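You operate a simulated robot arm through the tools that you are given. There is no shell and no other tool. Be economical: measure what you need, move in short steps, check, and stop when the job is done.

You are at the controls of a simulated robot arm. One attempt, no reset.

## Task
Take the air off regulator two and let its hose rewind.
Fine: shut the valve and bleed the gauge to nought before you uncouple; lead the hose home, don't let it fly.

Only the result counts: the job must be done as asked and must still hold three seconds after the hand-in. Knocking over, shifting, dropping, spilling or breaking anything else fails it.

## Robot
A 7-joint arm with a fingered hand on a trunk, on a base that drives. Base frame: it is fixed to the floor where the robot stands at the start and does not move with it; the origin is under the middle of the robot, x ahead of it, y to its left, z up; the surface under the hand at the start is at about z = 862. Readings come in mm, degrees, newtons and seconds.
Its first joint turns from -149.0 to 149.0 degrees. Places, roughly: air inlet two [800, -100, 900]; air valve lever one [500, 100, 900]; air valve lever three [6300, 2700, 900]; air valve lever two [700, 0, 900]; black hose coupler [4500, 6500, 1500]; green outlet [1750, -1000, 1250]; orange hose coupler [6500, 3250, 1000]; pressure knob one [600, 200, 900]; pressure knob three [6400, 2800, 1000]; pressure knob two [800, 100, 900]; white outlet [4250, 5250, 1250]; yellow outlet [6500, 3250, 1250]. Payload 3.5 kg.
The TCP is the grasp point between the finger pads, 30 mm short of the fingertips. In the tool frame z runs along the fingers and y along their closing line. The gripper opens to 104 mm. The gripper's body begins 35 mm behind the TCP. The gripper is a hand of 4 fingers: y runs from the thumb to the fingers, the wrist lies at [-15, -110, -186] in the tool frame, and closing takes about 1.5 s.
Orientation is told as [roll, pitch, yaw] about the base's x, y, z axes, in that order, counted from this pose: with the fingers straight down and the wrist toward the robot, the tool's x, y and z point along [0, 1, 0], [1, 0, 0] and [0, 0, -1] of the base frame.

## Interface
- The arm moves only by the tool arm_command. Its argument "commands" is one flat list of numbers, 7 for each row, row after row: the turn, a rotation vector about the tool's x, y, z in rad, then the shift along the tool's x, y, z in mm, then the finger opening in mm, from 0 to 104. In form: [wx, wy, wz, dx, dy, dz, gripper, wx, wy, wz, dx, dy, dz, gripper, ...]. A call has 1 to 10 rows; each row shifts and turns the commanded pose from where the row before left it, along the tool's axes as they then stand. Each row takes 0.2 s and may step no farther than 50 mm and 8.6 degrees from the row before; otherwise, or with a gripper value out of range, the whole call is refused. A pose out of reach is approached as far as the arm can. The call stops where the force on the tool passes 70 N (or 10 N more than at its start, if that is more) or the arm is blocked; 0.2 s more then pass. The fingers move at their own pace (about 45 mm/s each) and stop on an object; they squeeze with about 29 N. The grip force told is the motor's: it shows also when the fingers shut on nothing. Time passes only in rows, and 0.2 s behind the last, so rows that do not move let the fingers close. It gives the time, the measured TCP pose, the force on the tool (base axes), the opening and the grip force at its end, in the units of the frame above (readings bear some noise), with the torque about the TCP (base axes, N m) and any sound that the robot's microphone picked up, and new pictures: "views" is both (left out), scene, wrist or none.
- Cameras (640 x 400 px; columns grow to the right, rows downward): "scene" is now at [30.4, 118.9, 1584.6]; the picture's right is [-0.54, -0.84, 0.00], its down [-0.41, 0.26, -0.88] and it looks along [0.74, -0.47, -0.48] (base axes); focal length 228 px, centre (320, 200). "wrist" rides on the gripper at [61, -92, -130] in the tool frame; the picture's right is [-0.81, 0.28, -0.52], its down [-0.53, -0.71, 0.46] and it looks along [-0.24, 0.64, 0.72] (tool axes); focal length 275 px, centre (320, 200). There is no depth. A picture from a camera that has moved, and an enlarged one, comes with that camera's place and axes in the base frame and with its lens.
- raise_lower(by): slides the trunk up (or, below 0, down) by that many mm; the arm and the scene camera ride with it, the base frame stays. It gives what a move gives, with no picture.
- roll_base(legs): drives the robot by 1 to 6 legs, each [ahead, left, turn to the left] in mm, mm and degrees, along the robot's own axes; the way and the turn of a leg run together, so that a leg with both is an arc; at most 1500 mm and 180 degrees a leg. The arm and the cameras ride along, it lands a little off, and it stops where it bumps. It gives what a move gives, and a new picture of the scene camera.
- grasp_type(shape): the hand has 4 fingers and takes this shape, open, in about a second: jaw (thumb against the fingers, like two jaws); tri (thumb and two fingers); tip (a fingertip pinch); poke (one finger out to press); point (the index stretched); flat (the hand flat); cup (the hand cupped); fist (a fist). The gripper value then closes the fingers along that shape, each until it touches; the sizes above hold for jaw. It gives what a move gives, with no picture.
- pan_tilt(pan, tilt): turns the head with the scene camera to pan (to the left, within 155 degrees either way) and tilt (down, from -29 to 69), counted from straight ahead of the robot. It gives what a move gives, and a new picture of the scene camera.
- close_up(camera, box): a new picture of the part [left, top, right, bottom] of that camera's present view, enlarged. No time passes.
- hand_in(): hands the job in; it is judged then, once.

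Work in short steps. Places have to be worked out from the pictures, the camera data and where the tool is seen: move nearer, look again, correct. Check each grasp and each placing, and mend what went wrong. You have 120 turns and 260 pictures in all, those below and enlarged ones among them. Open the gripper and draw the arm clear of the work before you hand the job in, unless the task says otherwise; then end with one line.

The tools are called after "Call:" as a command line: name --argument value ..., lists and objects as JSON in quotes. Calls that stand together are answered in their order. arm_command: Moves the arm, as the interface text tells. Its arguments: {"type":"object","properties":{"commands":{"type":"array"},"views":{"type":"string","enum":["both","scene","wrist","none"]}},"required":["commands"]} The other tools are called the same way: raise_lower (by) slides the trunk up or down; grasp_type (shape) gives the hand a shape; roll_base (legs) drives the base; pan_tilt (pan, tilt) turns the head that bears the scene camera; close_up (camera, box) takes an enlarged picture of a part of a camera's view; hand_in () hands the job in.

At the start:

```text
time: 0.0
eef_pos: [772.1, 138.9, 1538.6]
orientation: [0.0, 0.1, 0.1]
ft_force: [-0.1, -0.2, 0.2]
torque: [0.02, -0.01, -0.03]
opening: 103.5
grip_force: 0.1
shape: jaw
trunk travel left (down, up): [-607.0, 103.0]
robot x, y, heading: [4.7, -3.6, 0.1]
head pan, tilt: [-32.7, 28.8]
```

scene: 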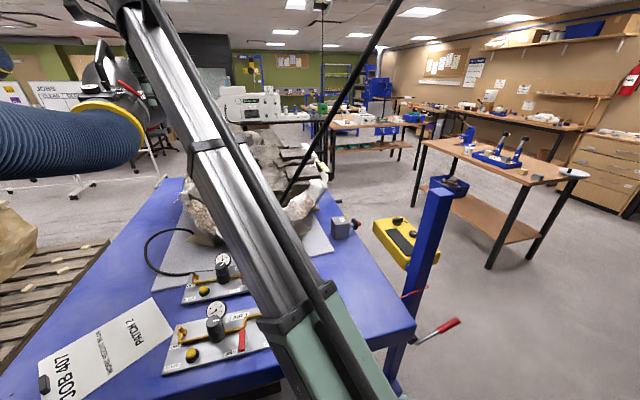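
wrist: 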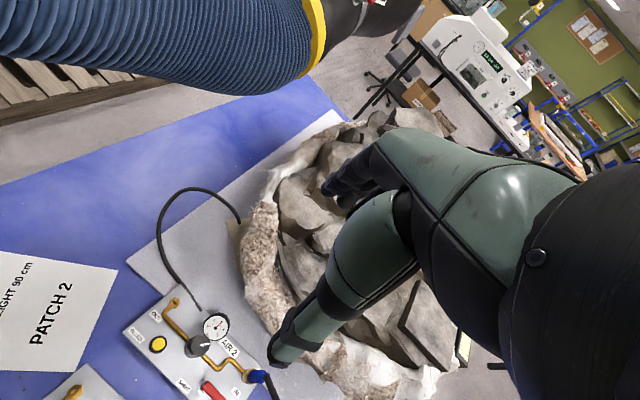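

The wrist view shows a panel labelled AIR 2 with a gauge, knob, red lever, yellow bleed button and a blue coupler. I'll enlarge both views.

Call:
close_up --camera "wrist" --box '[100, 260, 324, 400]'

Call:
close_up --camera "scene" --box '[120, 220, 312, 400]'

Call:
pan_tilt --pan -10 --tilt 45

```text
2.86 times, centred on (212, 330) of wrist
camera zoom: at [680.6, 199.8, 1668.7], right [0.28, -0.81, 0.52], down [-0.71, -0.53, -0.46], along [0.64, -0.24, -0.72], focal length 786 px, centre (629, -171)
```

zoom: 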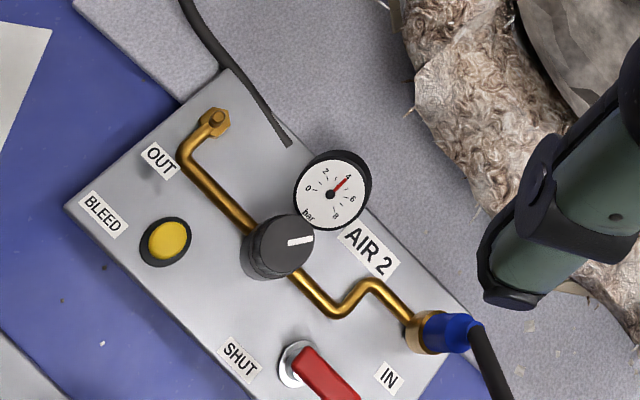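

```text
2.22 times, centred on (216, 310) of scene
camera zoom: at [30.4, 118.9, 1584.6], right [-0.54, -0.84, 0.0], down [-0.41, 0.26, -0.88], along [0.74, -0.47, -0.48], focal length 506 px, centre (551, -44)
```

zoom: 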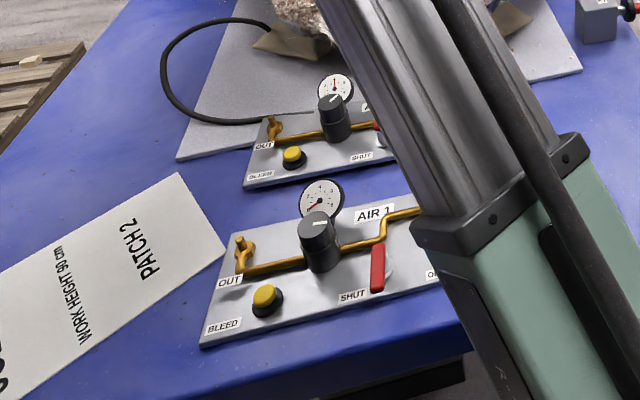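

```text
time: 0.9
eef_pos: [771.6, 138.9, 1538.2]
orientation: [0.0, 0.0, 0.0]
ft_force: [0.3, 0.2, -0.5]
torque: [0.01, -0.02, -0.04]
opening: 103.7
grip_force: 0.1
shape: jaw
trunk travel left (down, up): [-607.0, 103.0]
robot x, y, heading: [-1.9, 0.5, 0.1]
head pan, tilt: [-10.0, 45.0]
camera scene: at [34.0, 153.8, 1560.0], right [-0.17, -0.98, 0.0], down [-0.7, 0.12, -0.71], along [0.7, -0.12, -0.71], focal length 228 px, centre (320, 200)
```

scene: 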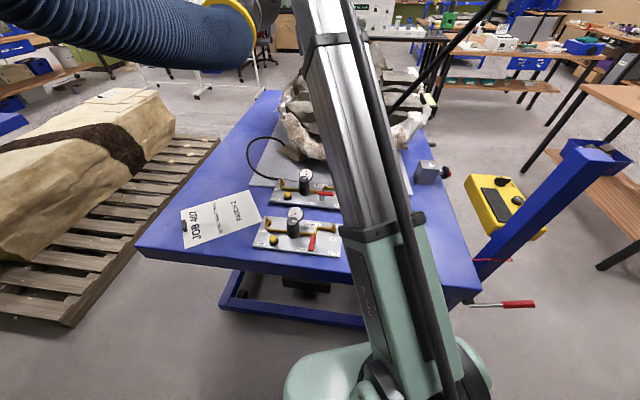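

Panel two is fed by the blue coupler; its hose runs up somewhere. I'll look to find the reel/home.

Call:
pan_tilt --pan -30 --tilt -15

Call:
pan_tilt --pan -60 --tilt 25

Call:
pan_tilt --pan 25 --tilt 10

```text
time: 2.2
eef_pos: [772.2, 139.5, 1537.8]
orientation: [-0.2, 0.0, -0.1]
ft_force: [0.2, 1.1, 1.1]
torque: [-0.03, 0.05, 0.02]
opening: 103.7
grip_force: 0.0
shape: jaw
trunk travel left (down, up): [-607.0, 103.0]
robot x, y, heading: [-0.6, -2.0, -0.3]
head pan, tilt: [-30.0, -15.0]
camera scene: at [23.6, 127.7, 1653.3], right [-0.5, -0.87, 0.0], down [0.22, -0.13, -0.97], along [0.84, -0.48, 0.26], focal length 228 px, centre (320, 200)
```

scene: 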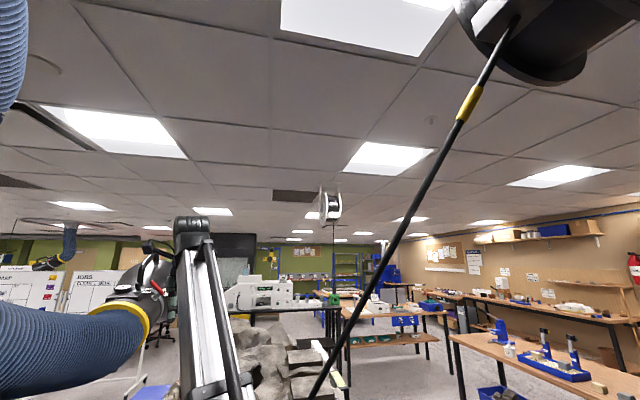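

```text
time: 3.2
eef_pos: [771.5, 138.7, 1538.6]
orientation: [0.0, 0.0, 0.0]
ft_force: [-0.7, -0.2, 0.4]
torque: [0.04, 0.01, 0.02]
opening: 103.7
grip_force: 0.0
shape: jaw
trunk travel left (down, up): [-607.0, 103.0]
robot x, y, heading: [-0.1, 1.6, 0.2]
head pan, tilt: [-60.0, 25.0]
camera scene: at [0.0, 88.2, 1590.6], right [-0.87, -0.5, 0.0], down [-0.21, 0.37, -0.91], along [0.45, -0.78, -0.42], focal length 228 px, centre (320, 200)
```

scene: 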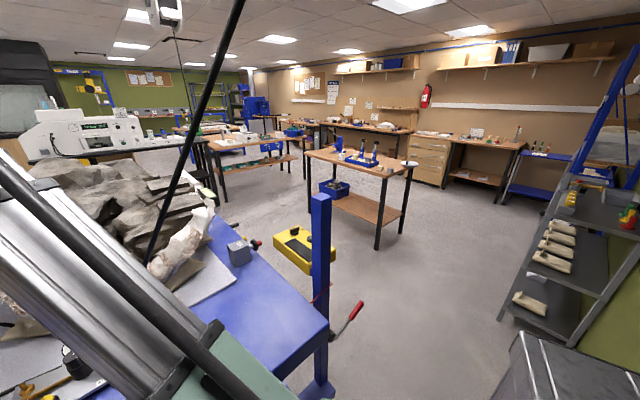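

```text
time: 4.8
eef_pos: [771.2, 139.3, 1538.0]
orientation: [-0.1, -0.1, 0.0]
ft_force: [-0.5, 0.3, -0.6]
torque: [0.0, 0.01, 0.02]
opening: 103.9
grip_force: 0.1
shape: jaw
trunk travel left (down, up): [-607.0, 103.0]
robot x, y, heading: [-1.4, 2.1, -0.0]
head pan, tilt: [25.0, 10.0]
camera scene: at [38.2, 207.2, 1614.9], right [0.42, -0.91, 0.0], down [-0.16, -0.07, -0.98], along [0.89, 0.42, -0.17], focal length 228 px, centre (320, 200)
```

scene: 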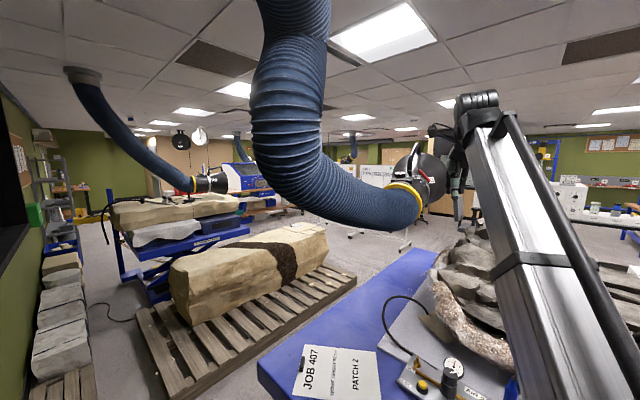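

The hose rises to an overhead reel to the right, with a yellow stopper on it. I'll look up at that reel.

Call:
pan_tilt --pan -55 --tilt -29

Call:
pan_tilt --pan -80 --tilt -20

```text
time: 6.3
eef_pos: [771.2, 138.7, 1539.1]
orientation: [0.0, 0.0, 0.0]
ft_force: [1.1, -1.1, -0.8]
torque: [-0.01, 0.02, -0.01]
opening: 103.5
grip_force: 0.0
shape: jaw
trunk travel left (down, up): [-607.0, 103.0]
robot x, y, heading: [3.4, 0.5, 0.1]
head pan, tilt: [-55.0, -28.6]
camera scene: at [-7.6, 113.1, 1671.0], right [-0.82, -0.57, 0.0], down [0.28, -0.39, -0.88], along [0.5, -0.72, 0.48], focal length 228 px, centre (320, 200)
```

scene: 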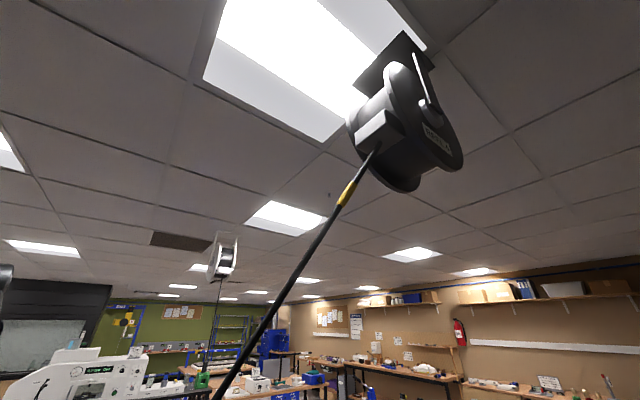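

```text
time: 7.2
eef_pos: [771.0, 137.9, 1538.3]
orientation: [0.0, 0.0, 0.0]
ft_force: [0.4, 0.8, -0.1]
torque: [0.02, 0.0, 0.0]
opening: 103.3
grip_force: 0.0
shape: jaw
trunk travel left (down, up): [-607.0, 103.0]
robot x, y, heading: [0.4, 0.3, -0.1]
head pan, tilt: [-80.0, -20.0]
camera scene: at [-32.9, 93.1, 1660.2], right [-0.98, -0.17, 0.0], down [0.06, -0.34, -0.94], along [0.16, -0.93, 0.34], focal length 228 px, centre (320, 200)
```

scene: 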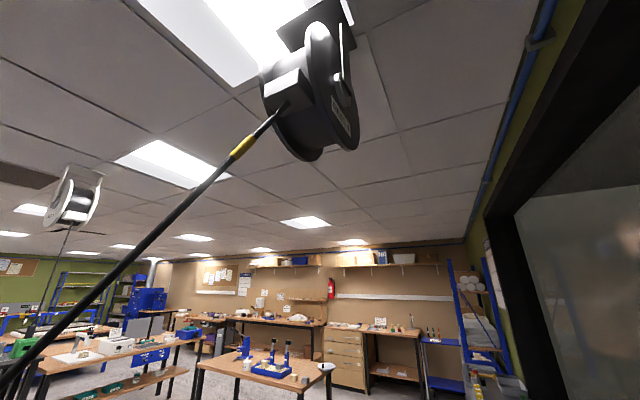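

I'll zoom in on the reel and its label.

Call:
close_up --camera "scene" --box '[220, 0, 380, 170]'

Call:
close_up --camera "wrist" --box '[180, 300, 320, 400]'

Call:
close_up --camera "scene" --box '[20, 150, 130, 240]'

```text
2.35 times, centred on (300, 85) of scene
camera zoom: at [-32.9, 93.1, 1660.2], right [-0.98, -0.17, 0.0], down [0.06, -0.34, -0.94], along [0.16, -0.93, 0.34], focal length 536 px, centre (367, 471)
```

zoom: 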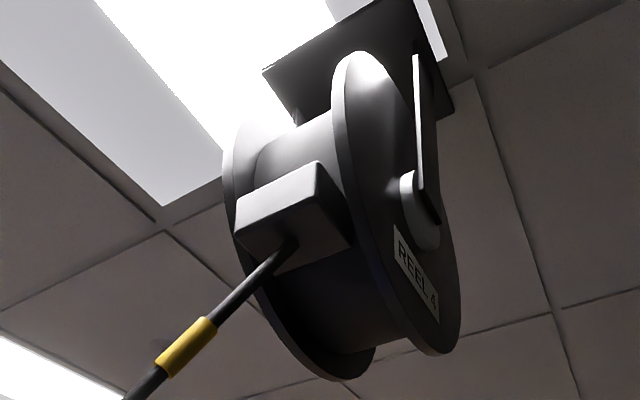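

```text
4.00 times, centred on (250, 350) of wrist
camera zoom: at [680.6, 199.8, 1668.7], right [0.28, -0.81, 0.52], down [-0.71, -0.53, -0.46], along [0.64, -0.24, -0.72], focal length 1101 px, centre (600, -400)
```

zoom: 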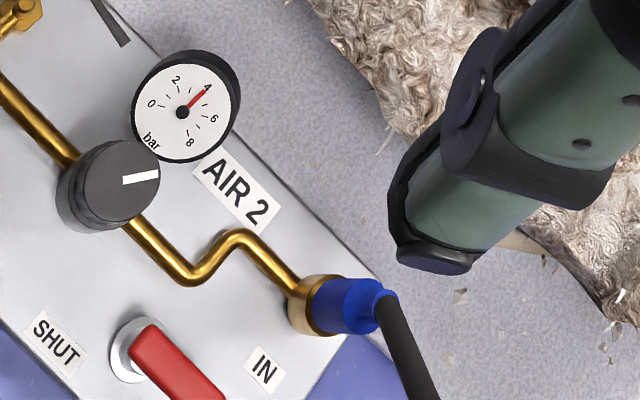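

```text
4.44 times, centred on (75, 195) of scene
camera zoom: at [-32.9, 93.1, 1660.2], right [-0.98, -0.17, 0.0], down [0.06, -0.34, -0.94], along [0.16, -0.93, 0.34], focal length 1012 px, centre (1409, 222)
```

zoom: 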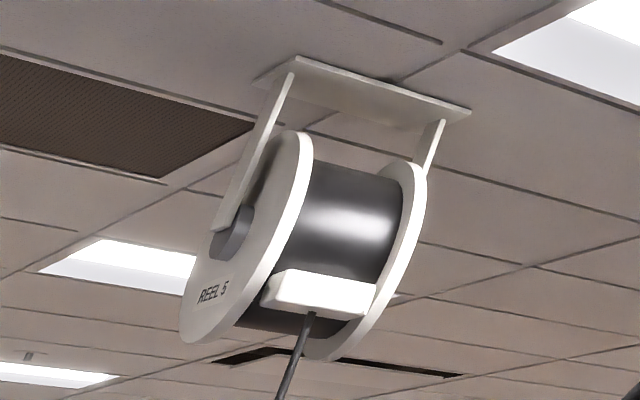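

The hose belongs to reel 4 and runs straight down to the blue coupler of AIR 2. I'll bring the hand back and lower, so that the wrist camera looks at the panel.

Call:
arm_command --commands '[0, 0, 0, 0, -20, 25, 104, 0, 0, 0, 0, -20, 25, 104, 0, 0, 0, 0, -20, 25, 104, 0, 0, 0, 0, -20, 25, 104, 0, 0, 0, 0, -20, 25, 104, 0, 0, 0, 0, -20, 25, 104, 0, 0, 0, 0, -20, 25, 104, 0, 0, 0, 0, -20, 25, 104, 0, 0, 0, 0, -20, 25, 104, 0, 0, 0, 0, -20, 25, 104]' --views "wrist"

Call:
pan_tilt --pan -10 --tilt 35

```text
time: 9.4
eef_pos: [572.5, 140.7, 1288.3]
orientation: [0.0, 0.1, -0.1]
ft_force: [0.6, 0.5, 0.4]
torque: [-0.01, 0.0, 0.03]
opening: 103.8
grip_force: 0.0
shape: jaw
trunk travel left (down, up): [-607.0, 103.0]
robot x, y, heading: [1.0, -1.0, 0.1]
head pan, tilt: [-80.0, -20.0]
camera wrist: at [480.9, 200.9, 1418.8], right [0.27, -0.81, 0.52], down [-0.71, -0.53, -0.46], along [0.65, -0.24, -0.72], focal length 275 px, centre (320, 200)
```

wrist: 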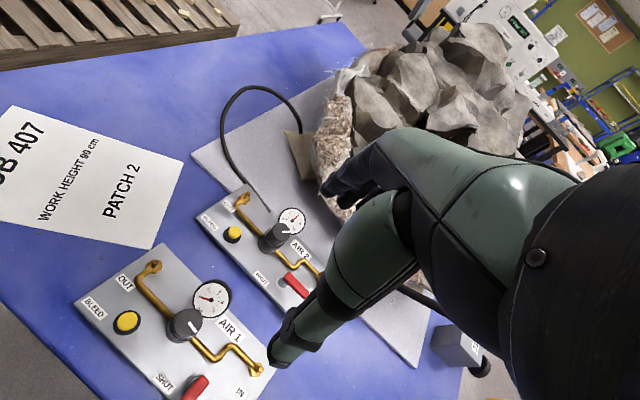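

```text
time: 10.8
eef_pos: [572.1, 140.1, 1288.7]
orientation: [0.0, 0.1, 0.0]
ft_force: [0.2, 0.2, -0.1]
torque: [0.02, -0.03, 0.04]
opening: 103.5
grip_force: 0.0
shape: jaw
trunk travel left (down, up): [-607.0, 103.0]
robot x, y, heading: [-0.4, 3.0, -0.1]
head pan, tilt: [-10.0, 35.0]
camera scene: at [40.6, 152.6, 1574.9], right [-0.17, -0.98, 0.0], down [-0.56, 0.1, -0.82], along [0.81, -0.14, -0.57], focal length 228 px, centre (320, 200)
```

scene: 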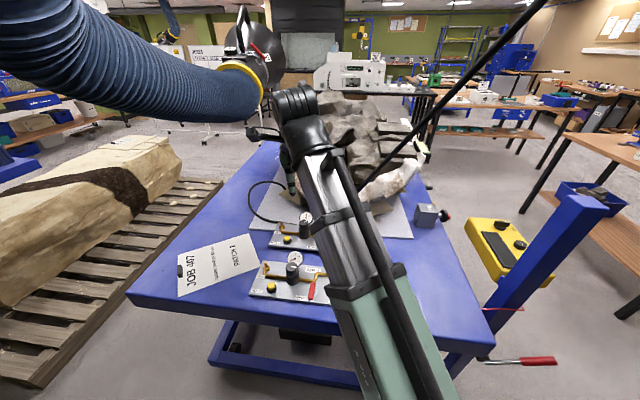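

Call:
close_up --camera "wrist" --box '[60, 170, 340, 400]'

Call:
close_up --camera "scene" --box '[230, 190, 350, 310]'

```text
1.74 times, centred on (200, 285) of wrist
camera zoom: at [481.6, 200.8, 1419.1], right [0.28, -0.81, 0.52], down [-0.71, -0.53, -0.46], along [0.64, -0.24, -0.72], focal length 479 px, centre (529, 52)
```

zoom: 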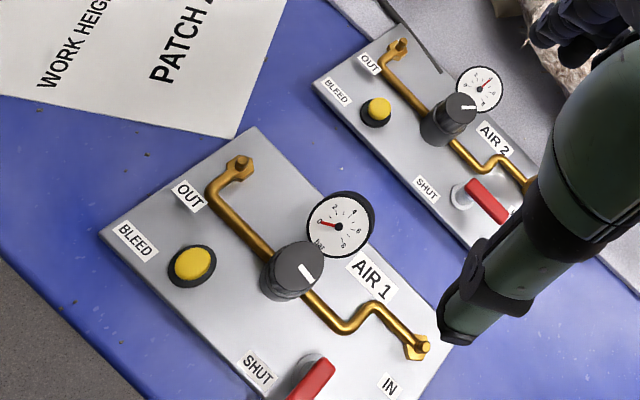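

```text
3.33 times, centred on (290, 250) of scene
camera zoom: at [40.6, 152.6, 1574.9], right [-0.17, -0.98, 0.0], down [-0.56, 0.1, -0.82], along [0.81, -0.14, -0.57], focal length 759 px, centre (420, 33)
```

zoom: 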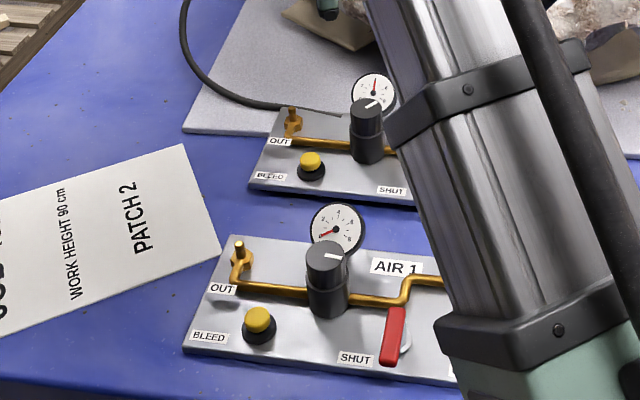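

Lever two points right (open); lever one's shut position points toward the robot. I'll take the poke shape to push the lever and then look at the hand.

Call:
grasp_type --shape "poke"

Call:
arm_command --commands '[0, 0, 0, 0, 0, 0, 104]' --views "both"

```text
time: 11.8
eef_pos: [572.7, 139.1, 1289.0]
orientation: [0.0, 0.0, 0.0]
ft_force: [0.4, -0.7, -0.2]
torque: [0.01, 0.02, 0.0]
opening: 0.0
grip_force: 0.0
shape: poke
trunk travel left (down, up): [-607.0, 103.0]
robot x, y, heading: [-1.5, -3.0, -0.0]
head pan, tilt: [-10.0, 35.0]
```

```text
time: 12.2
eef_pos: [573.1, 139.9, 1289.8]
orientation: [-0.1, 0.0, 0.0]
ft_force: [-0.4, -0.2, -1.0]
torque: [0.01, -0.02, -0.06]
opening: 0.1
grip_force: 0.1
shape: poke
trunk travel left (down, up): [-607.0, 103.0]
robot x, y, heading: [0.9, -1.3, 0.0]
head pan, tilt: [-10.0, 35.0]
camera scene: at [40.6, 152.7, 1574.8], right [-0.17, -0.98, 0.0], down [-0.56, 0.1, -0.82], along [0.81, -0.14, -0.57], focal length 228 px, centre (320, 200)
camera wrist: at [481.5, 200.8, 1419.0], right [0.28, -0.81, 0.52], down [-0.71, -0.53, -0.46], along [0.64, -0.24, -0.72], focal length 275 px, centre (320, 200)
```

scene: 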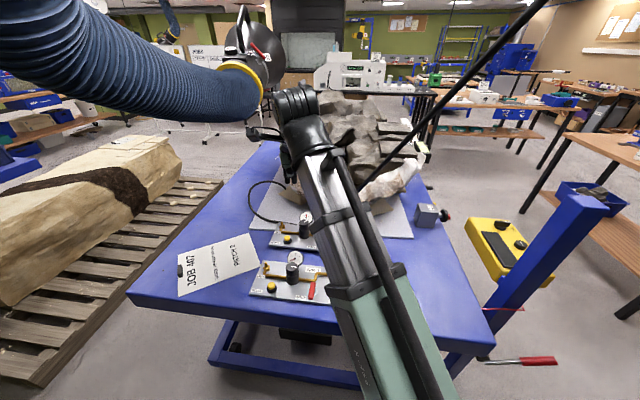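
wrist: 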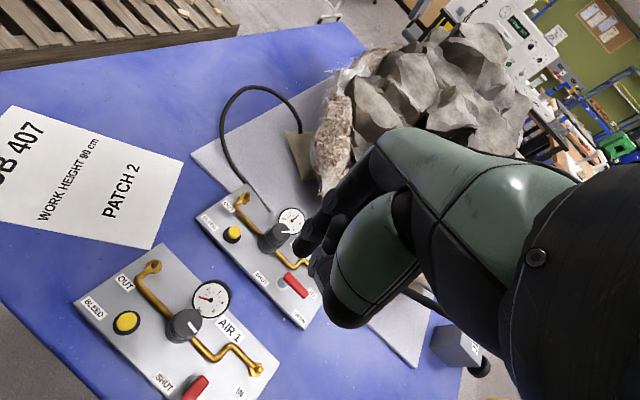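

Call:
close_up --camera "wrist" --box '[200, 160, 440, 340]'

```text
2.22 times, centred on (320, 250) of wrist
camera zoom: at [481.5, 200.8, 1419.0], right [0.28, -0.81, 0.52], down [-0.71, -0.53, -0.46], along [0.64, -0.24, -0.72], focal length 612 px, centre (320, 89)
```

zoom: 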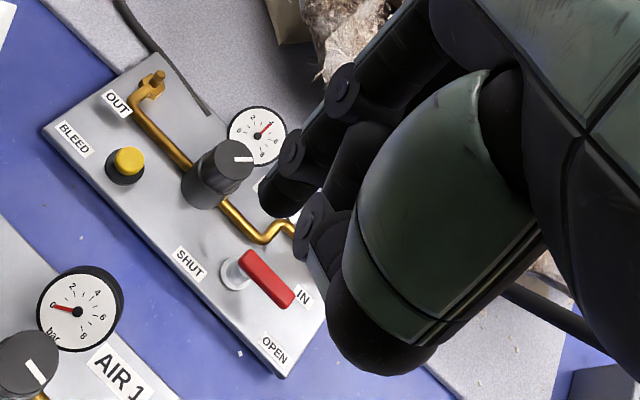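

Labels now clear: SHUT, OPEN, IN; lever two is on OPEN, pivot about (707,35). I'll move above the far side of the lever tip and look.

Call:
arm_command --commands '[0, 0, 0, -15.5, 16, 30, 0, 0, 0, 0, -15.5, 16, 30, 0, 0, 0, 0, -15.5, 16, 30, 0, 0, 0, 0, -15.5, 16, 30, 0, 0, 0, 0, -15.5, 16, 30, 0, 0, 0, 0, -15.5, 16, 30, 0, 0, 0, 0, -15.5, 16, 30, 0, 0, 0, 0, -15.5, 16, 30, 0, 0, 0, 0, -15.5, 16, 30, 0, 0, 0, 0, -15.5, 16, 30, 0]' --views "both"

Call:
close_up --camera "wrist" --box '[160, 140, 440, 340]'

```text
time: 14.3
eef_pos: [729.9, -11.6, 989.8]
orientation: [0.0, -0.1, 0.1]
ft_force: [-10.5, 17.7, 11.2]
torque: [-0.72, -0.4, 0.02]
opening: 0.1
grip_force: 29.0
shape: jaw
trunk travel left (down, up): [-607.0, 103.0]
robot x, y, heading: [0.7, -3.4, 0.0]
head pan, tilt: [-10.0, 35.0]
camera scene: at [37.9, 156.0, 1574.9], right [-0.17, -0.98, 0.0], down [-0.56, 0.1, -0.82], along [0.81, -0.14, -0.57], focal length 228 px, centre (320, 200)
camera wrist: at [638.2, 49.5, 1119.2], right [0.28, -0.81, 0.52], down [-0.71, -0.54, -0.46], along [0.65, -0.24, -0.72], focal length 275 px, centre (320, 200)
```

scene: 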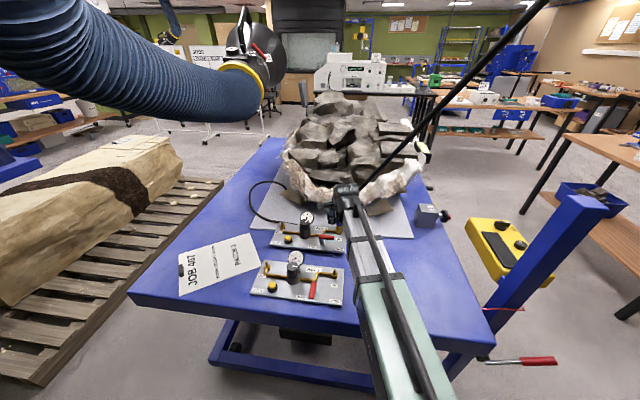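
wrist: 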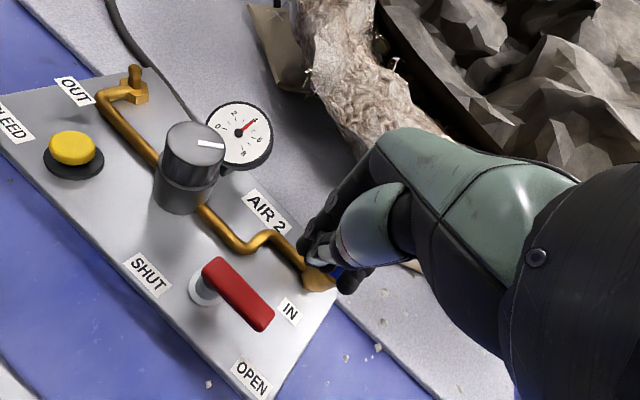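

```text
2.00 times, centred on (300, 240) of wrist
camera zoom: at [638.2, 49.5, 1119.2], right [0.28, -0.81, 0.52], down [-0.71, -0.54, -0.46], along [0.65, -0.24, -0.72], focal length 551 px, centre (360, 120)
```

zoom: 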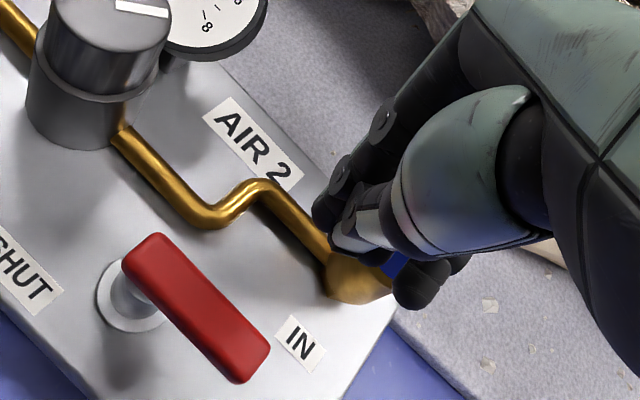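

The tool feels about 23 N, so the hand presses sideways on the hose. I back off to the left and up.

Call:
arm_command --commands '[0, 0, 0, 15, 0, -5, 0, 0, 0, 0, 15, 0, -5, 0, 0, 0, 0, 15, 0, -5, 0]' --views "wrist"

Call:
close_up --camera "wrist" --box '[160, 140, 440, 340]'

Call:
close_up --camera "scene" --box '[260, 150, 440, 290]'

```text
time: 15.2
eef_pos: [731.5, 28.5, 1003.9]
orientation: [0.0, 0.0, 0.0]
ft_force: [-0.3, 0.1, 0.0]
torque: [-0.01, 0.01, -0.05]
opening: 0.0
grip_force: 28.7
shape: jaw
trunk travel left (down, up): [-607.0, 103.0]
robot x, y, heading: [-3.0, 3.8, 0.2]
head pan, tilt: [-10.0, 35.0]
camera wrist: at [640.4, 89.9, 1133.7], right [0.27, -0.81, 0.52], down [-0.71, -0.53, -0.46], along [0.64, -0.24, -0.72], focal length 275 px, centre (320, 200)
```

wrist: 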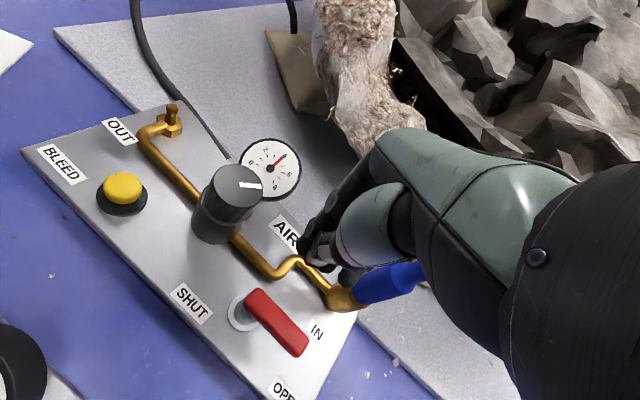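

```text
2.00 times, centred on (300, 240) of wrist
camera zoom: at [640.4, 89.9, 1133.7], right [0.27, -0.81, 0.52], down [-0.71, -0.53, -0.46], along [0.64, -0.24, -0.72], focal length 551 px, centre (360, 120)
```

zoom: 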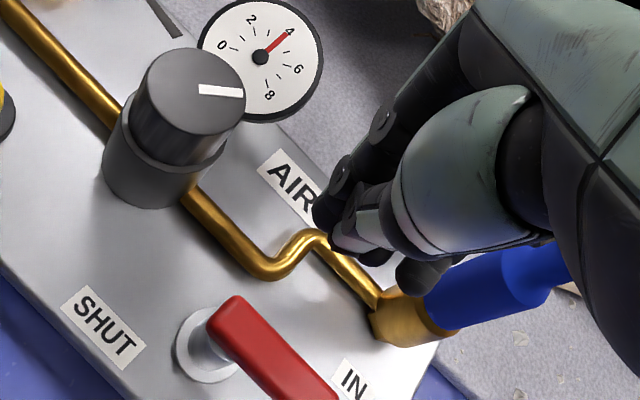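

```text
2.86 times, centred on (350, 220) of scene
camera zoom: at [40.6, 152.7, 1574.8], right [-0.17, -0.98, 0.0], down [-0.56, 0.1, -0.82], along [0.81, -0.14, -0.57], focal length 650 px, centre (234, 143)
```

zoom: 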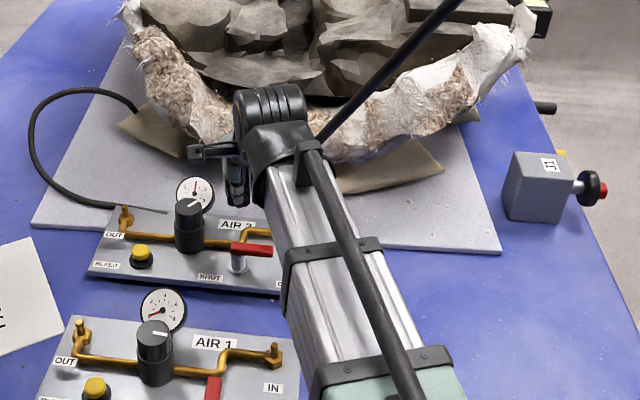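

Pressure free again. I'll take the poke shape and look at the hand closely (keeping gripper value 104 so that it stays in the shape).

Call:
grasp_type --shape "poke"

Call:
close_up --camera "wrist" --box '[200, 130, 450, 370]'

Call:
grasp_type --shape "point"

Call:
close_up --camera "wrist" --box '[200, 130, 450, 370]'

```text
time: 16.1
eef_pos: [730.5, 29.5, 1004.2]
orientation: [0.1, 0.0, 0.0]
ft_force: [-0.6, 0.0, 0.3]
torque: [0.01, -0.02, 0.0]
opening: 0.0
grip_force: 0.2
shape: poke
trunk travel left (down, up): [-607.0, 103.0]
robot x, y, heading: [-0.5, 0.1, -0.2]
head pan, tilt: [-10.0, 35.0]
```

```text
1.67 times, centred on (325, 250) of wrist
camera zoom: at [640.3, 90.1, 1133.6], right [0.28, -0.81, 0.52], down [-0.71, -0.53, -0.46], along [0.64, -0.24, -0.72], focal length 459 px, centre (312, 117)
```

zoom: 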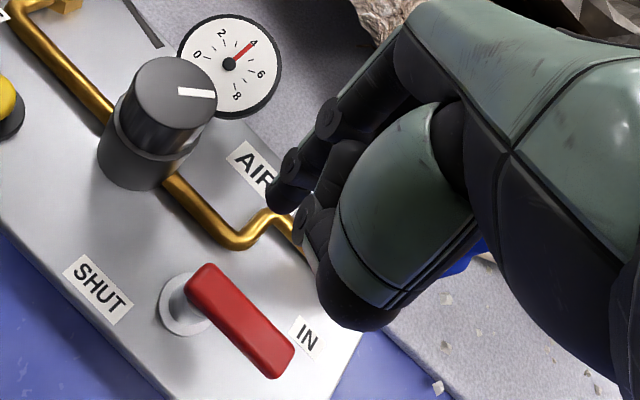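

```text
time: 16.9
eef_pos: [731.1, 28.1, 1003.1]
orientation: [0.0, 0.0, 0.0]
ft_force: [-0.8, -0.1, 0.7]
torque: [0.03, -0.01, 0.01]
opening: 0.0
grip_force: 0.0
shape: point
trunk travel left (down, up): [-607.0, 103.0]
robot x, y, heading: [-0.6, 2.4, 0.3]
head pan, tilt: [-10.0, 35.0]
```

```text
1.67 times, centred on (325, 250) of wrist
camera zoom: at [640.3, 90.1, 1133.6], right [0.28, -0.81, 0.52], down [-0.71, -0.53, -0.46], along [0.64, -0.24, -0.72], focal length 459 px, centre (312, 117)
```

zoom: 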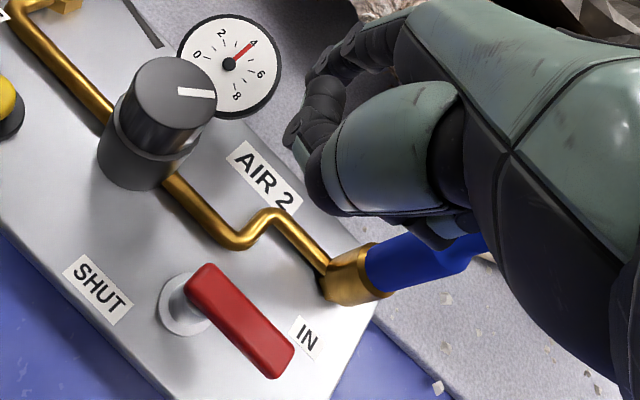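

Poke's index tip sits near tool [9,3,28]; the folded fingers lie on the coupler's side, so I'll yaw the hand 45° to swing them away while placing the tip behind the lever.

Call:
grasp_type --shape "poke"

Call:
arm_command --commands '[0, 0, 0.1309, 0, 0, 0, 104, 0, 0, 0.1309, 0, 0, 0, 104, 0, 0, 0.1309, 0, 0, 0, 104, 0, 0, 0.1309, 0, 0, 0, 104, 0, 0, 0.1309, 0, 0, 0, 104, 0, 0, 0.1309, 0, 0, 0, 104, 0, 0, 0, 0, 0, 0, 104]' --views "both"

Call:
close_up --camera "scene" --box '[260, 170, 400, 270]'

```text
time: 17.9
eef_pos: [731.6, 29.4, 1003.1]
orientation: [0.0, 0.0, 0.0]
ft_force: [0.5, -0.8, 0.2]
torque: [0.01, 0.04, -0.03]
opening: 0.0
grip_force: 0.0
shape: poke
trunk travel left (down, up): [-607.0, 103.0]
robot x, y, heading: [0.3, 1.0, -0.0]
head pan, tilt: [-10.0, 35.0]
```

```text
time: 19.4
eef_pos: [731.0, 28.1, 1003.8]
orientation: [0.0, 0.0, -45.1]
ft_force: [-0.8, 0.1, 0.3]
torque: [0.03, 0.01, -0.01]
opening: 0.1
grip_force: 0.0
shape: poke
trunk travel left (down, up): [-607.0, 103.0]
robot x, y, heading: [1.0, -0.6, 0.2]
head pan, tilt: [-10.0, 35.0]
camera scene: at [40.6, 152.7, 1574.8], right [-0.17, -0.98, 0.0], down [-0.56, 0.1, -0.82], along [0.81, -0.14, -0.57], focal length 228 px, centre (320, 200)
camera wrist: at [710.6, 136.7, 1133.4], right [-0.38, -0.77, 0.52], down [-0.88, 0.13, -0.46], along [0.28, -0.63, -0.72], focal length 275 px, centre (320, 200)
```

scene: 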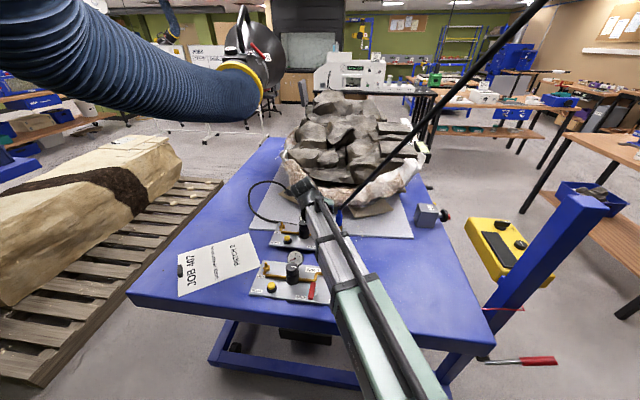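
wrist: 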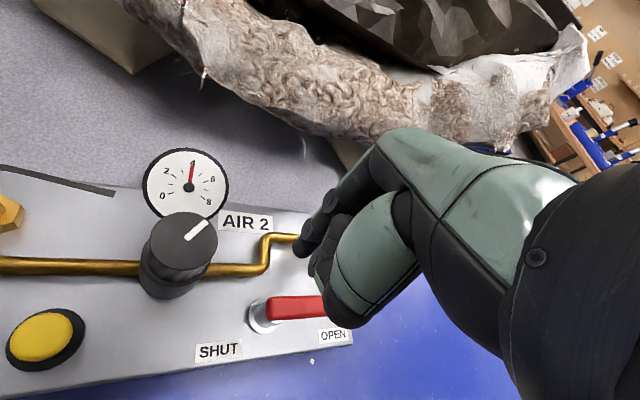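

```text
4.00 times, centred on (330, 220) of scene
camera zoom: at [40.6, 152.7, 1574.8], right [-0.17, -0.98, 0.0], down [-0.56, 0.1, -0.82], along [0.81, -0.14, -0.57], focal length 910 px, centre (280, 120)
```

zoom: 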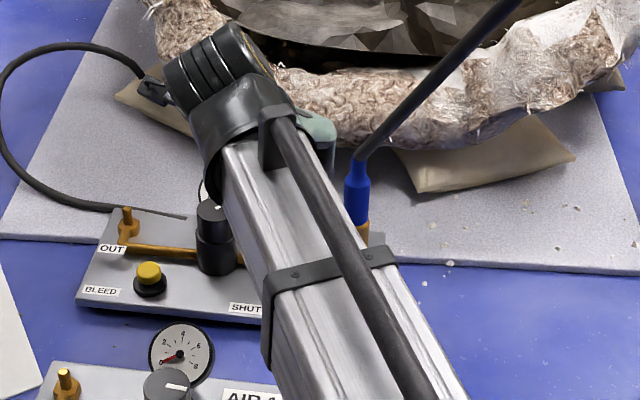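

The coupler stands vertically at about (778,-62), z 895–990. I shift the finger to behind the lever's tip at height and look again.

Call:
arm_command --commands '[0, 0, 0, -12, 6, 5, 104, 0, 0, 0, -11, 6, 10, 104, 0, 0, 0, -11, 6, 10, 104, 0, 0, 0, 0, 0, 10, 104]' --views "wrist"

Call:
close_up --camera "wrist" --box '[180, 150, 440, 350]'

```text
time: 20.4
eef_pos: [721.6, -8.7, 968.6]
orientation: [0.0, -0.1, -45.1]
ft_force: [0.1, 0.2, -0.2]
torque: [-0.02, -0.03, 0.02]
opening: 0.0
grip_force: 0.0
shape: poke
trunk travel left (down, up): [-607.0, 103.0]
robot x, y, heading: [0.3, -1.4, -0.1]
head pan, tilt: [-10.0, 35.0]
camera wrist: at [699.6, 100.1, 1098.5], right [-0.38, -0.77, 0.52], down [-0.88, 0.13, -0.46], along [0.28, -0.63, -0.72], focal length 275 px, centre (320, 200)
```

wrist: 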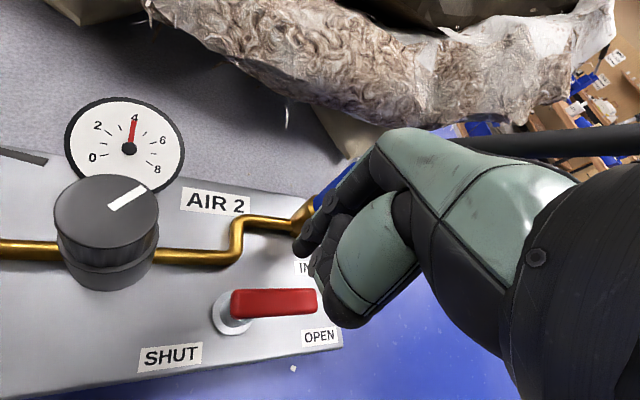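

```text
2.00 times, centred on (310, 250) of wrist
camera zoom: at [699.6, 100.1, 1098.5], right [-0.38, -0.77, 0.52], down [-0.88, 0.13, -0.46], along [0.28, -0.63, -0.72], focal length 551 px, centre (340, 100)
```

zoom: 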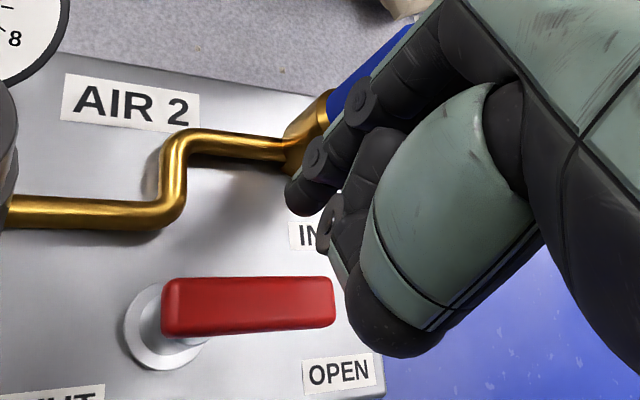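

The fingertip is behind the lever, clear of the pipe. Descending to TCP z≈932.

Call:
arm_command --commands '[0, 0, 0, 0, 0, 12, 104, 0, 0, 0, 0, 0, 12, 104, 0, 0, 0, 0, 0, 12, 104]' --views "wrist"

Call:
close_up --camera "wrist" --box '[180, 150, 440, 350]'

```text
time: 21.2
eef_pos: [720.0, -8.9, 932.4]
orientation: [0.0, 0.0, -45.1]
ft_force: [-0.4, 0.3, 0.0]
torque: [-0.02, 0.02, -0.02]
opening: 0.3
grip_force: 0.1
shape: poke
trunk travel left (down, up): [-607.0, 103.0]
robot x, y, heading: [-0.5, 0.8, 0.3]
head pan, tilt: [-10.0, 35.0]
camera wrist: at [700.0, 100.1, 1062.8], right [-0.38, -0.77, 0.52], down [-0.88, 0.13, -0.46], along [0.28, -0.63, -0.72], focal length 275 px, centre (320, 200)
```

wrist: 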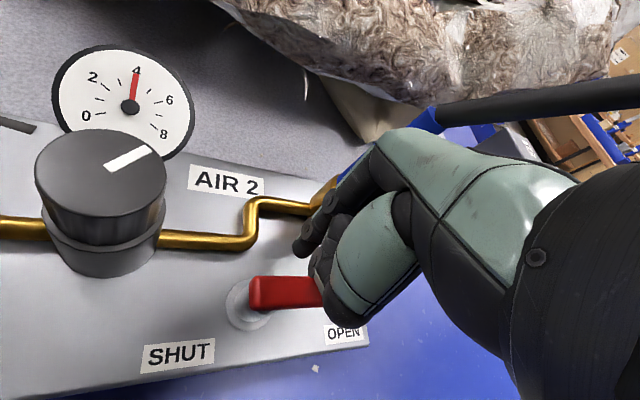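

```text
2.00 times, centred on (310, 250) of wrist
camera zoom: at [700.0, 100.1, 1062.8], right [-0.38, -0.77, 0.52], down [-0.88, 0.13, -0.46], along [0.28, -0.63, -0.72], focal length 551 px, centre (340, 100)
```

zoom: 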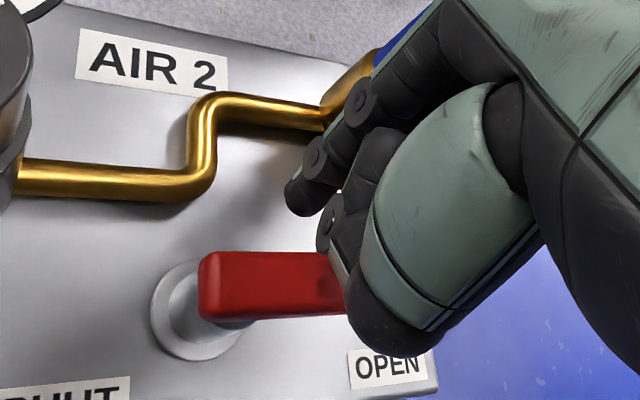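

Lever body spans about z 897–912; lower 8 mm more, then start the sweep toward the robot.

Call:
arm_command --commands '[0, 0, 0, 0, 0, 8, 104, 0, 0, 0, -14.1, -8.5, 0, 104, 0, 0, 0, -8.5, -9.9, 0, 104, 0, 0, 0, -5.7, -14.1, 0, 104]' --views "wrist"

Call:
close_up --camera "wrist" --box '[180, 150, 440, 350]'

```text
time: 22.2
eef_pos: [677.7, -5.9, 923.9]
orientation: [0.0, 0.1, -45.0]
ft_force: [2.0, -1.0, -1.2]
torque: [0.0, -0.06, -0.02]
opening: 0.1
grip_force: 0.0
shape: poke
trunk travel left (down, up): [-607.0, 103.0]
robot x, y, heading: [-0.8, 0.4, -0.2]
head pan, tilt: [-10.0, 35.0]
camera wrist: at [656.4, 102.2, 1054.4], right [-0.38, -0.77, 0.52], down [-0.88, 0.13, -0.46], along [0.28, -0.63, -0.72], focal length 275 px, centre (320, 200)
```

wrist: 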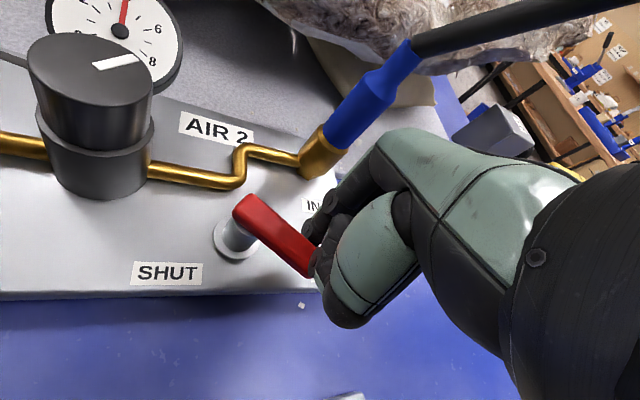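

```text
2.00 times, centred on (310, 250) of wrist
camera zoom: at [656.4, 102.2, 1054.4], right [-0.38, -0.77, 0.52], down [-0.88, 0.13, -0.46], along [0.28, -0.63, -0.72], focal length 551 px, centre (340, 100)
```

zoom: 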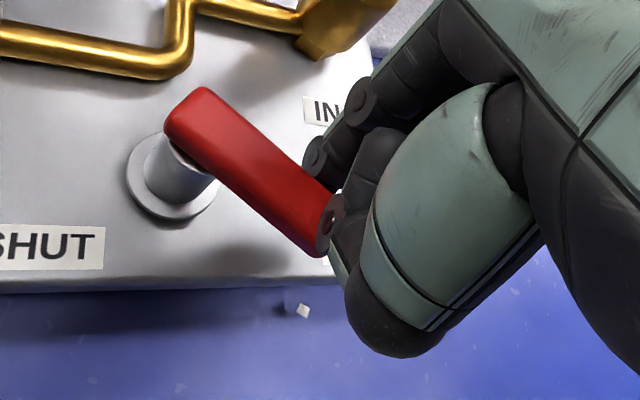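

The lever is turning as wanted. Continue the arc.

Call:
arm_command --commands '[0, 0, 0, -0.7, -14.8, 0, 104, 0, 0, 0, 3.5, -10.6, 0, 104, 0, 0, 0, 7.1, -11.3, 0, 104]' --views "wrist"

Call:
close_up --camera "wrist" --box '[60, 50, 440, 330]'

```text
time: 23.1
eef_pos: [657.2, 25.5, 924.8]
orientation: [0.1, 0.1, -45.2]
ft_force: [0.6, -7.8, -0.6]
torque: [-0.11, 0.02, -0.06]
opening: 0.0
grip_force: 0.1
shape: poke
trunk travel left (down, up): [-607.0, 103.0]
robot x, y, heading: [0.5, 2.4, 0.3]
head pan, tilt: [-10.0, 35.0]
camera wrist: at [637.5, 133.7, 1055.3], right [-0.38, -0.77, 0.52], down [-0.88, 0.13, -0.45], along [0.28, -0.63, -0.72], focal length 275 px, centre (320, 200)
```

wrist: 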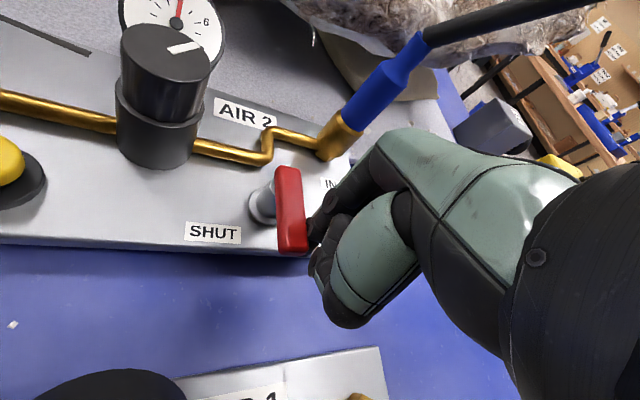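

```text
1.43 times, centred on (250, 190) of wrist
camera zoom: at [637.5, 133.7, 1055.3], right [-0.38, -0.77, 0.52], down [-0.88, 0.13, -0.45], along [0.28, -0.63, -0.72], focal length 393 px, centre (420, 214)
```

zoom: 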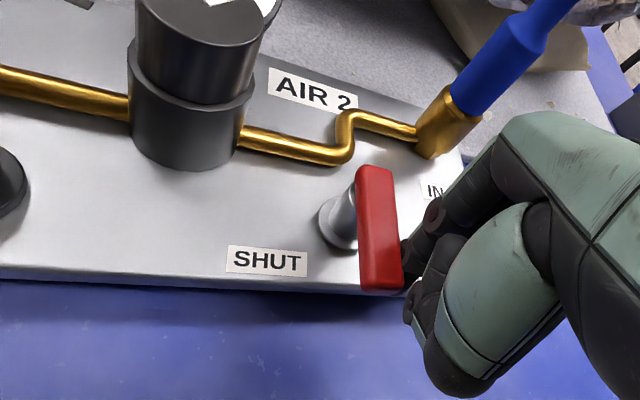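

Nearly perpendicular with 8 N resistance. I push a bit further to make sure it is on its stop.

Call:
arm_command --commands '[0, 0, 0, 2.8, -2.8, 0, 104, 0, 0, 0, 2.8, -2.8, 0, 104, 0, 0, 0, 0, 0, 0, 104]' --views "wrist"

Call:
close_up --camera "wrist" --box '[60, 50, 440, 330]'

```text
time: 23.9
eef_pos: [657.3, 29.4, 925.1]
orientation: [-0.1, -0.1, -45.2]
ft_force: [-12.5, -42.6, 1.5]
torque: [-0.54, 0.17, -0.49]
opening: 0.0
grip_force: 0.2
shape: poke
trunk travel left (down, up): [-607.0, 103.0]
robot x, y, heading: [-0.1, -4.5, -0.1]
head pan, tilt: [-10.0, 35.0]
camera wrist: at [636.2, 138.0, 1055.4], right [-0.38, -0.76, 0.52], down [-0.88, 0.13, -0.46], along [0.28, -0.63, -0.72], focal length 275 px, centre (320, 200)
```

wrist: 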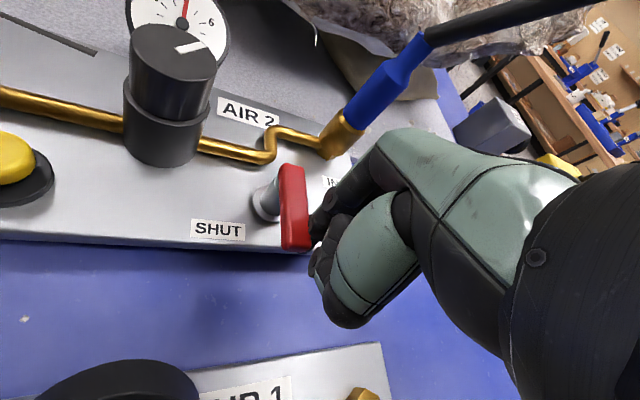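

```text
1.43 times, centred on (250, 190) of wrist
camera zoom: at [636.2, 138.0, 1055.4], right [-0.38, -0.76, 0.52], down [-0.88, 0.13, -0.46], along [0.28, -0.63, -0.72], focal length 393 px, centre (420, 214)
```

zoom: 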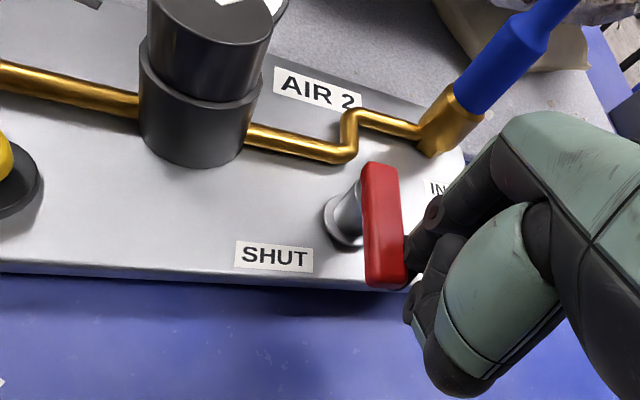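

The lever is hard on its stop at SHUT. I back off, rise, and move over the bleed button at about (745,174,890).

Call:
arm_command --commands '[0, 0, 0, -8.5, 8.5, 0, 104, 0, 0, 0, 0, 0, -40, 104, 0, 0, 0, 0, 0, -45, 104, 0, 0, 0, 41, -13, 0, 104, 0, 0, 0, 41, -13, 0, 104, 0, 0, 0, 41, -13, 0, 104, 0, 0, 0, 41, -13, 0, 104, 0, 0, 0, 0, 0, 20, 104]' --views "both"

Call:
close_up --camera "wrist" --box '[120, 100, 440, 330]'

```text
time: 25.6
eef_pos: [738.8, 175.7, 989.9]
orientation: [0.0, 0.0, -45.0]
ft_force: [0.6, -0.8, -0.4]
torque: [-0.01, -0.01, -0.02]
opening: 0.1
grip_force: 0.0
shape: poke
trunk travel left (down, up): [-607.0, 103.0]
robot x, y, heading: [1.2, -0.2, -0.1]
head pan, tilt: [-10.0, 35.0]
camera scene: at [40.6, 152.7, 1574.8], right [-0.17, -0.98, 0.0], down [-0.56, 0.1, -0.82], along [0.81, -0.14, -0.57], focal length 228 px, centre (320, 200)
camera wrist: at [717.0, 285.0, 1119.6], right [-0.38, -0.77, 0.52], down [-0.88, 0.13, -0.46], along [0.28, -0.63, -0.72], focal length 275 px, centre (320, 200)
```

scene: 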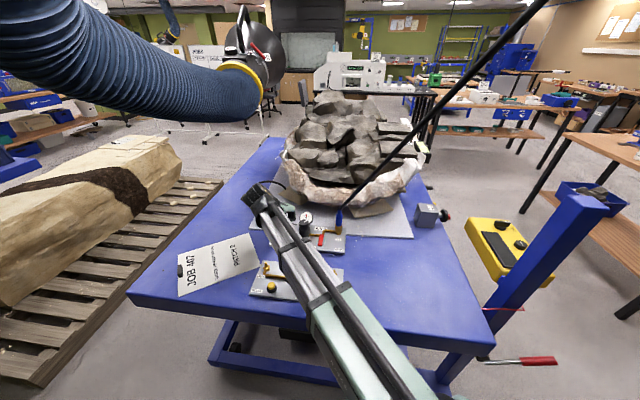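
wrist: 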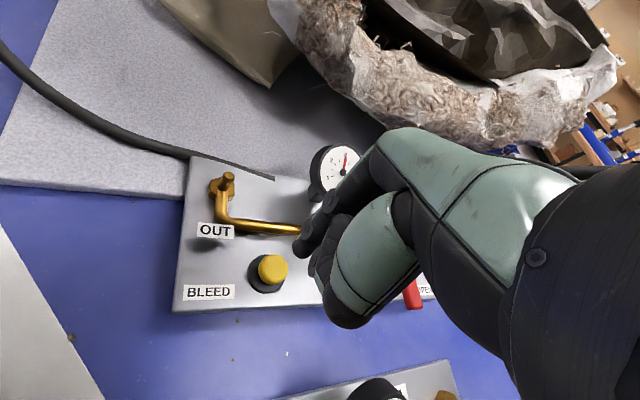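

```text
1.74 times, centred on (280, 215) of wrist
camera zoom: at [717.0, 285.0, 1119.6], right [-0.38, -0.77, 0.52], down [-0.88, 0.13, -0.46], along [0.28, -0.63, -0.72], focal length 479 px, centre (390, 174)
```

zoom: 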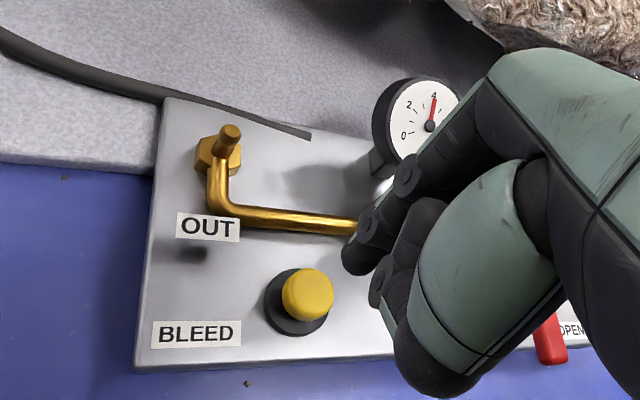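

Button top is at about (747,171,890), fingertip at (747,179,962). Shift 8 mm right and go down to just above.

Call:
arm_command --commands '[0, 0, 0, -5.7, 5.7, 20, 104, 0, 0, 0, 0, 0, 24, 104, 0, 0, 0, 0, 0, 16, 104]' --views "wrist"

Call:
close_up --camera "wrist" --box '[160, 100, 440, 300]'

```text
time: 26.4
eef_pos: [738.9, 168.4, 928.9]
orientation: [0.0, 0.0, -45.0]
ft_force: [-0.2, 0.3, -0.3]
torque: [-0.03, 0.03, 0.0]
opening: 0.0
grip_force: 0.0
shape: poke
trunk travel left (down, up): [-607.0, 103.0]
robot x, y, heading: [0.2, 2.4, 0.1]
head pan, tilt: [-10.0, 35.0]
camera wrist: at [717.0, 276.4, 1059.2], right [-0.38, -0.77, 0.52], down [-0.88, 0.13, -0.46], along [0.28, -0.63, -0.72], focal length 275 px, centre (320, 200)
```

wrist: 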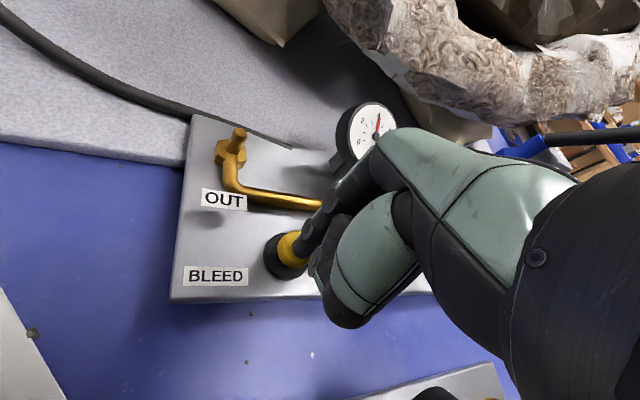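

```text
2.00 times, centred on (300, 200) of wrist
camera zoom: at [717.0, 276.4, 1059.2], right [-0.38, -0.77, 0.52], down [-0.88, 0.13, -0.46], along [0.28, -0.63, -0.72], focal length 551 px, centre (360, 200)
```

zoom: 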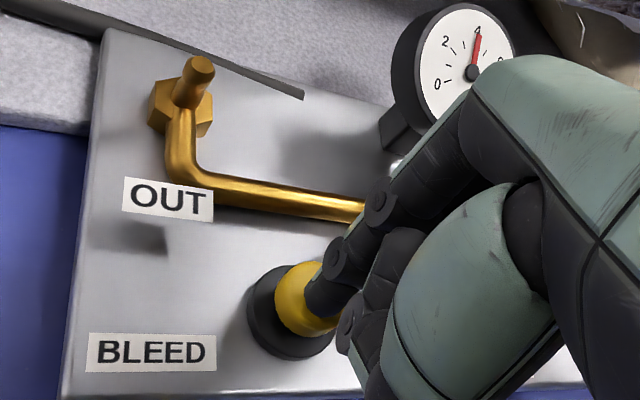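

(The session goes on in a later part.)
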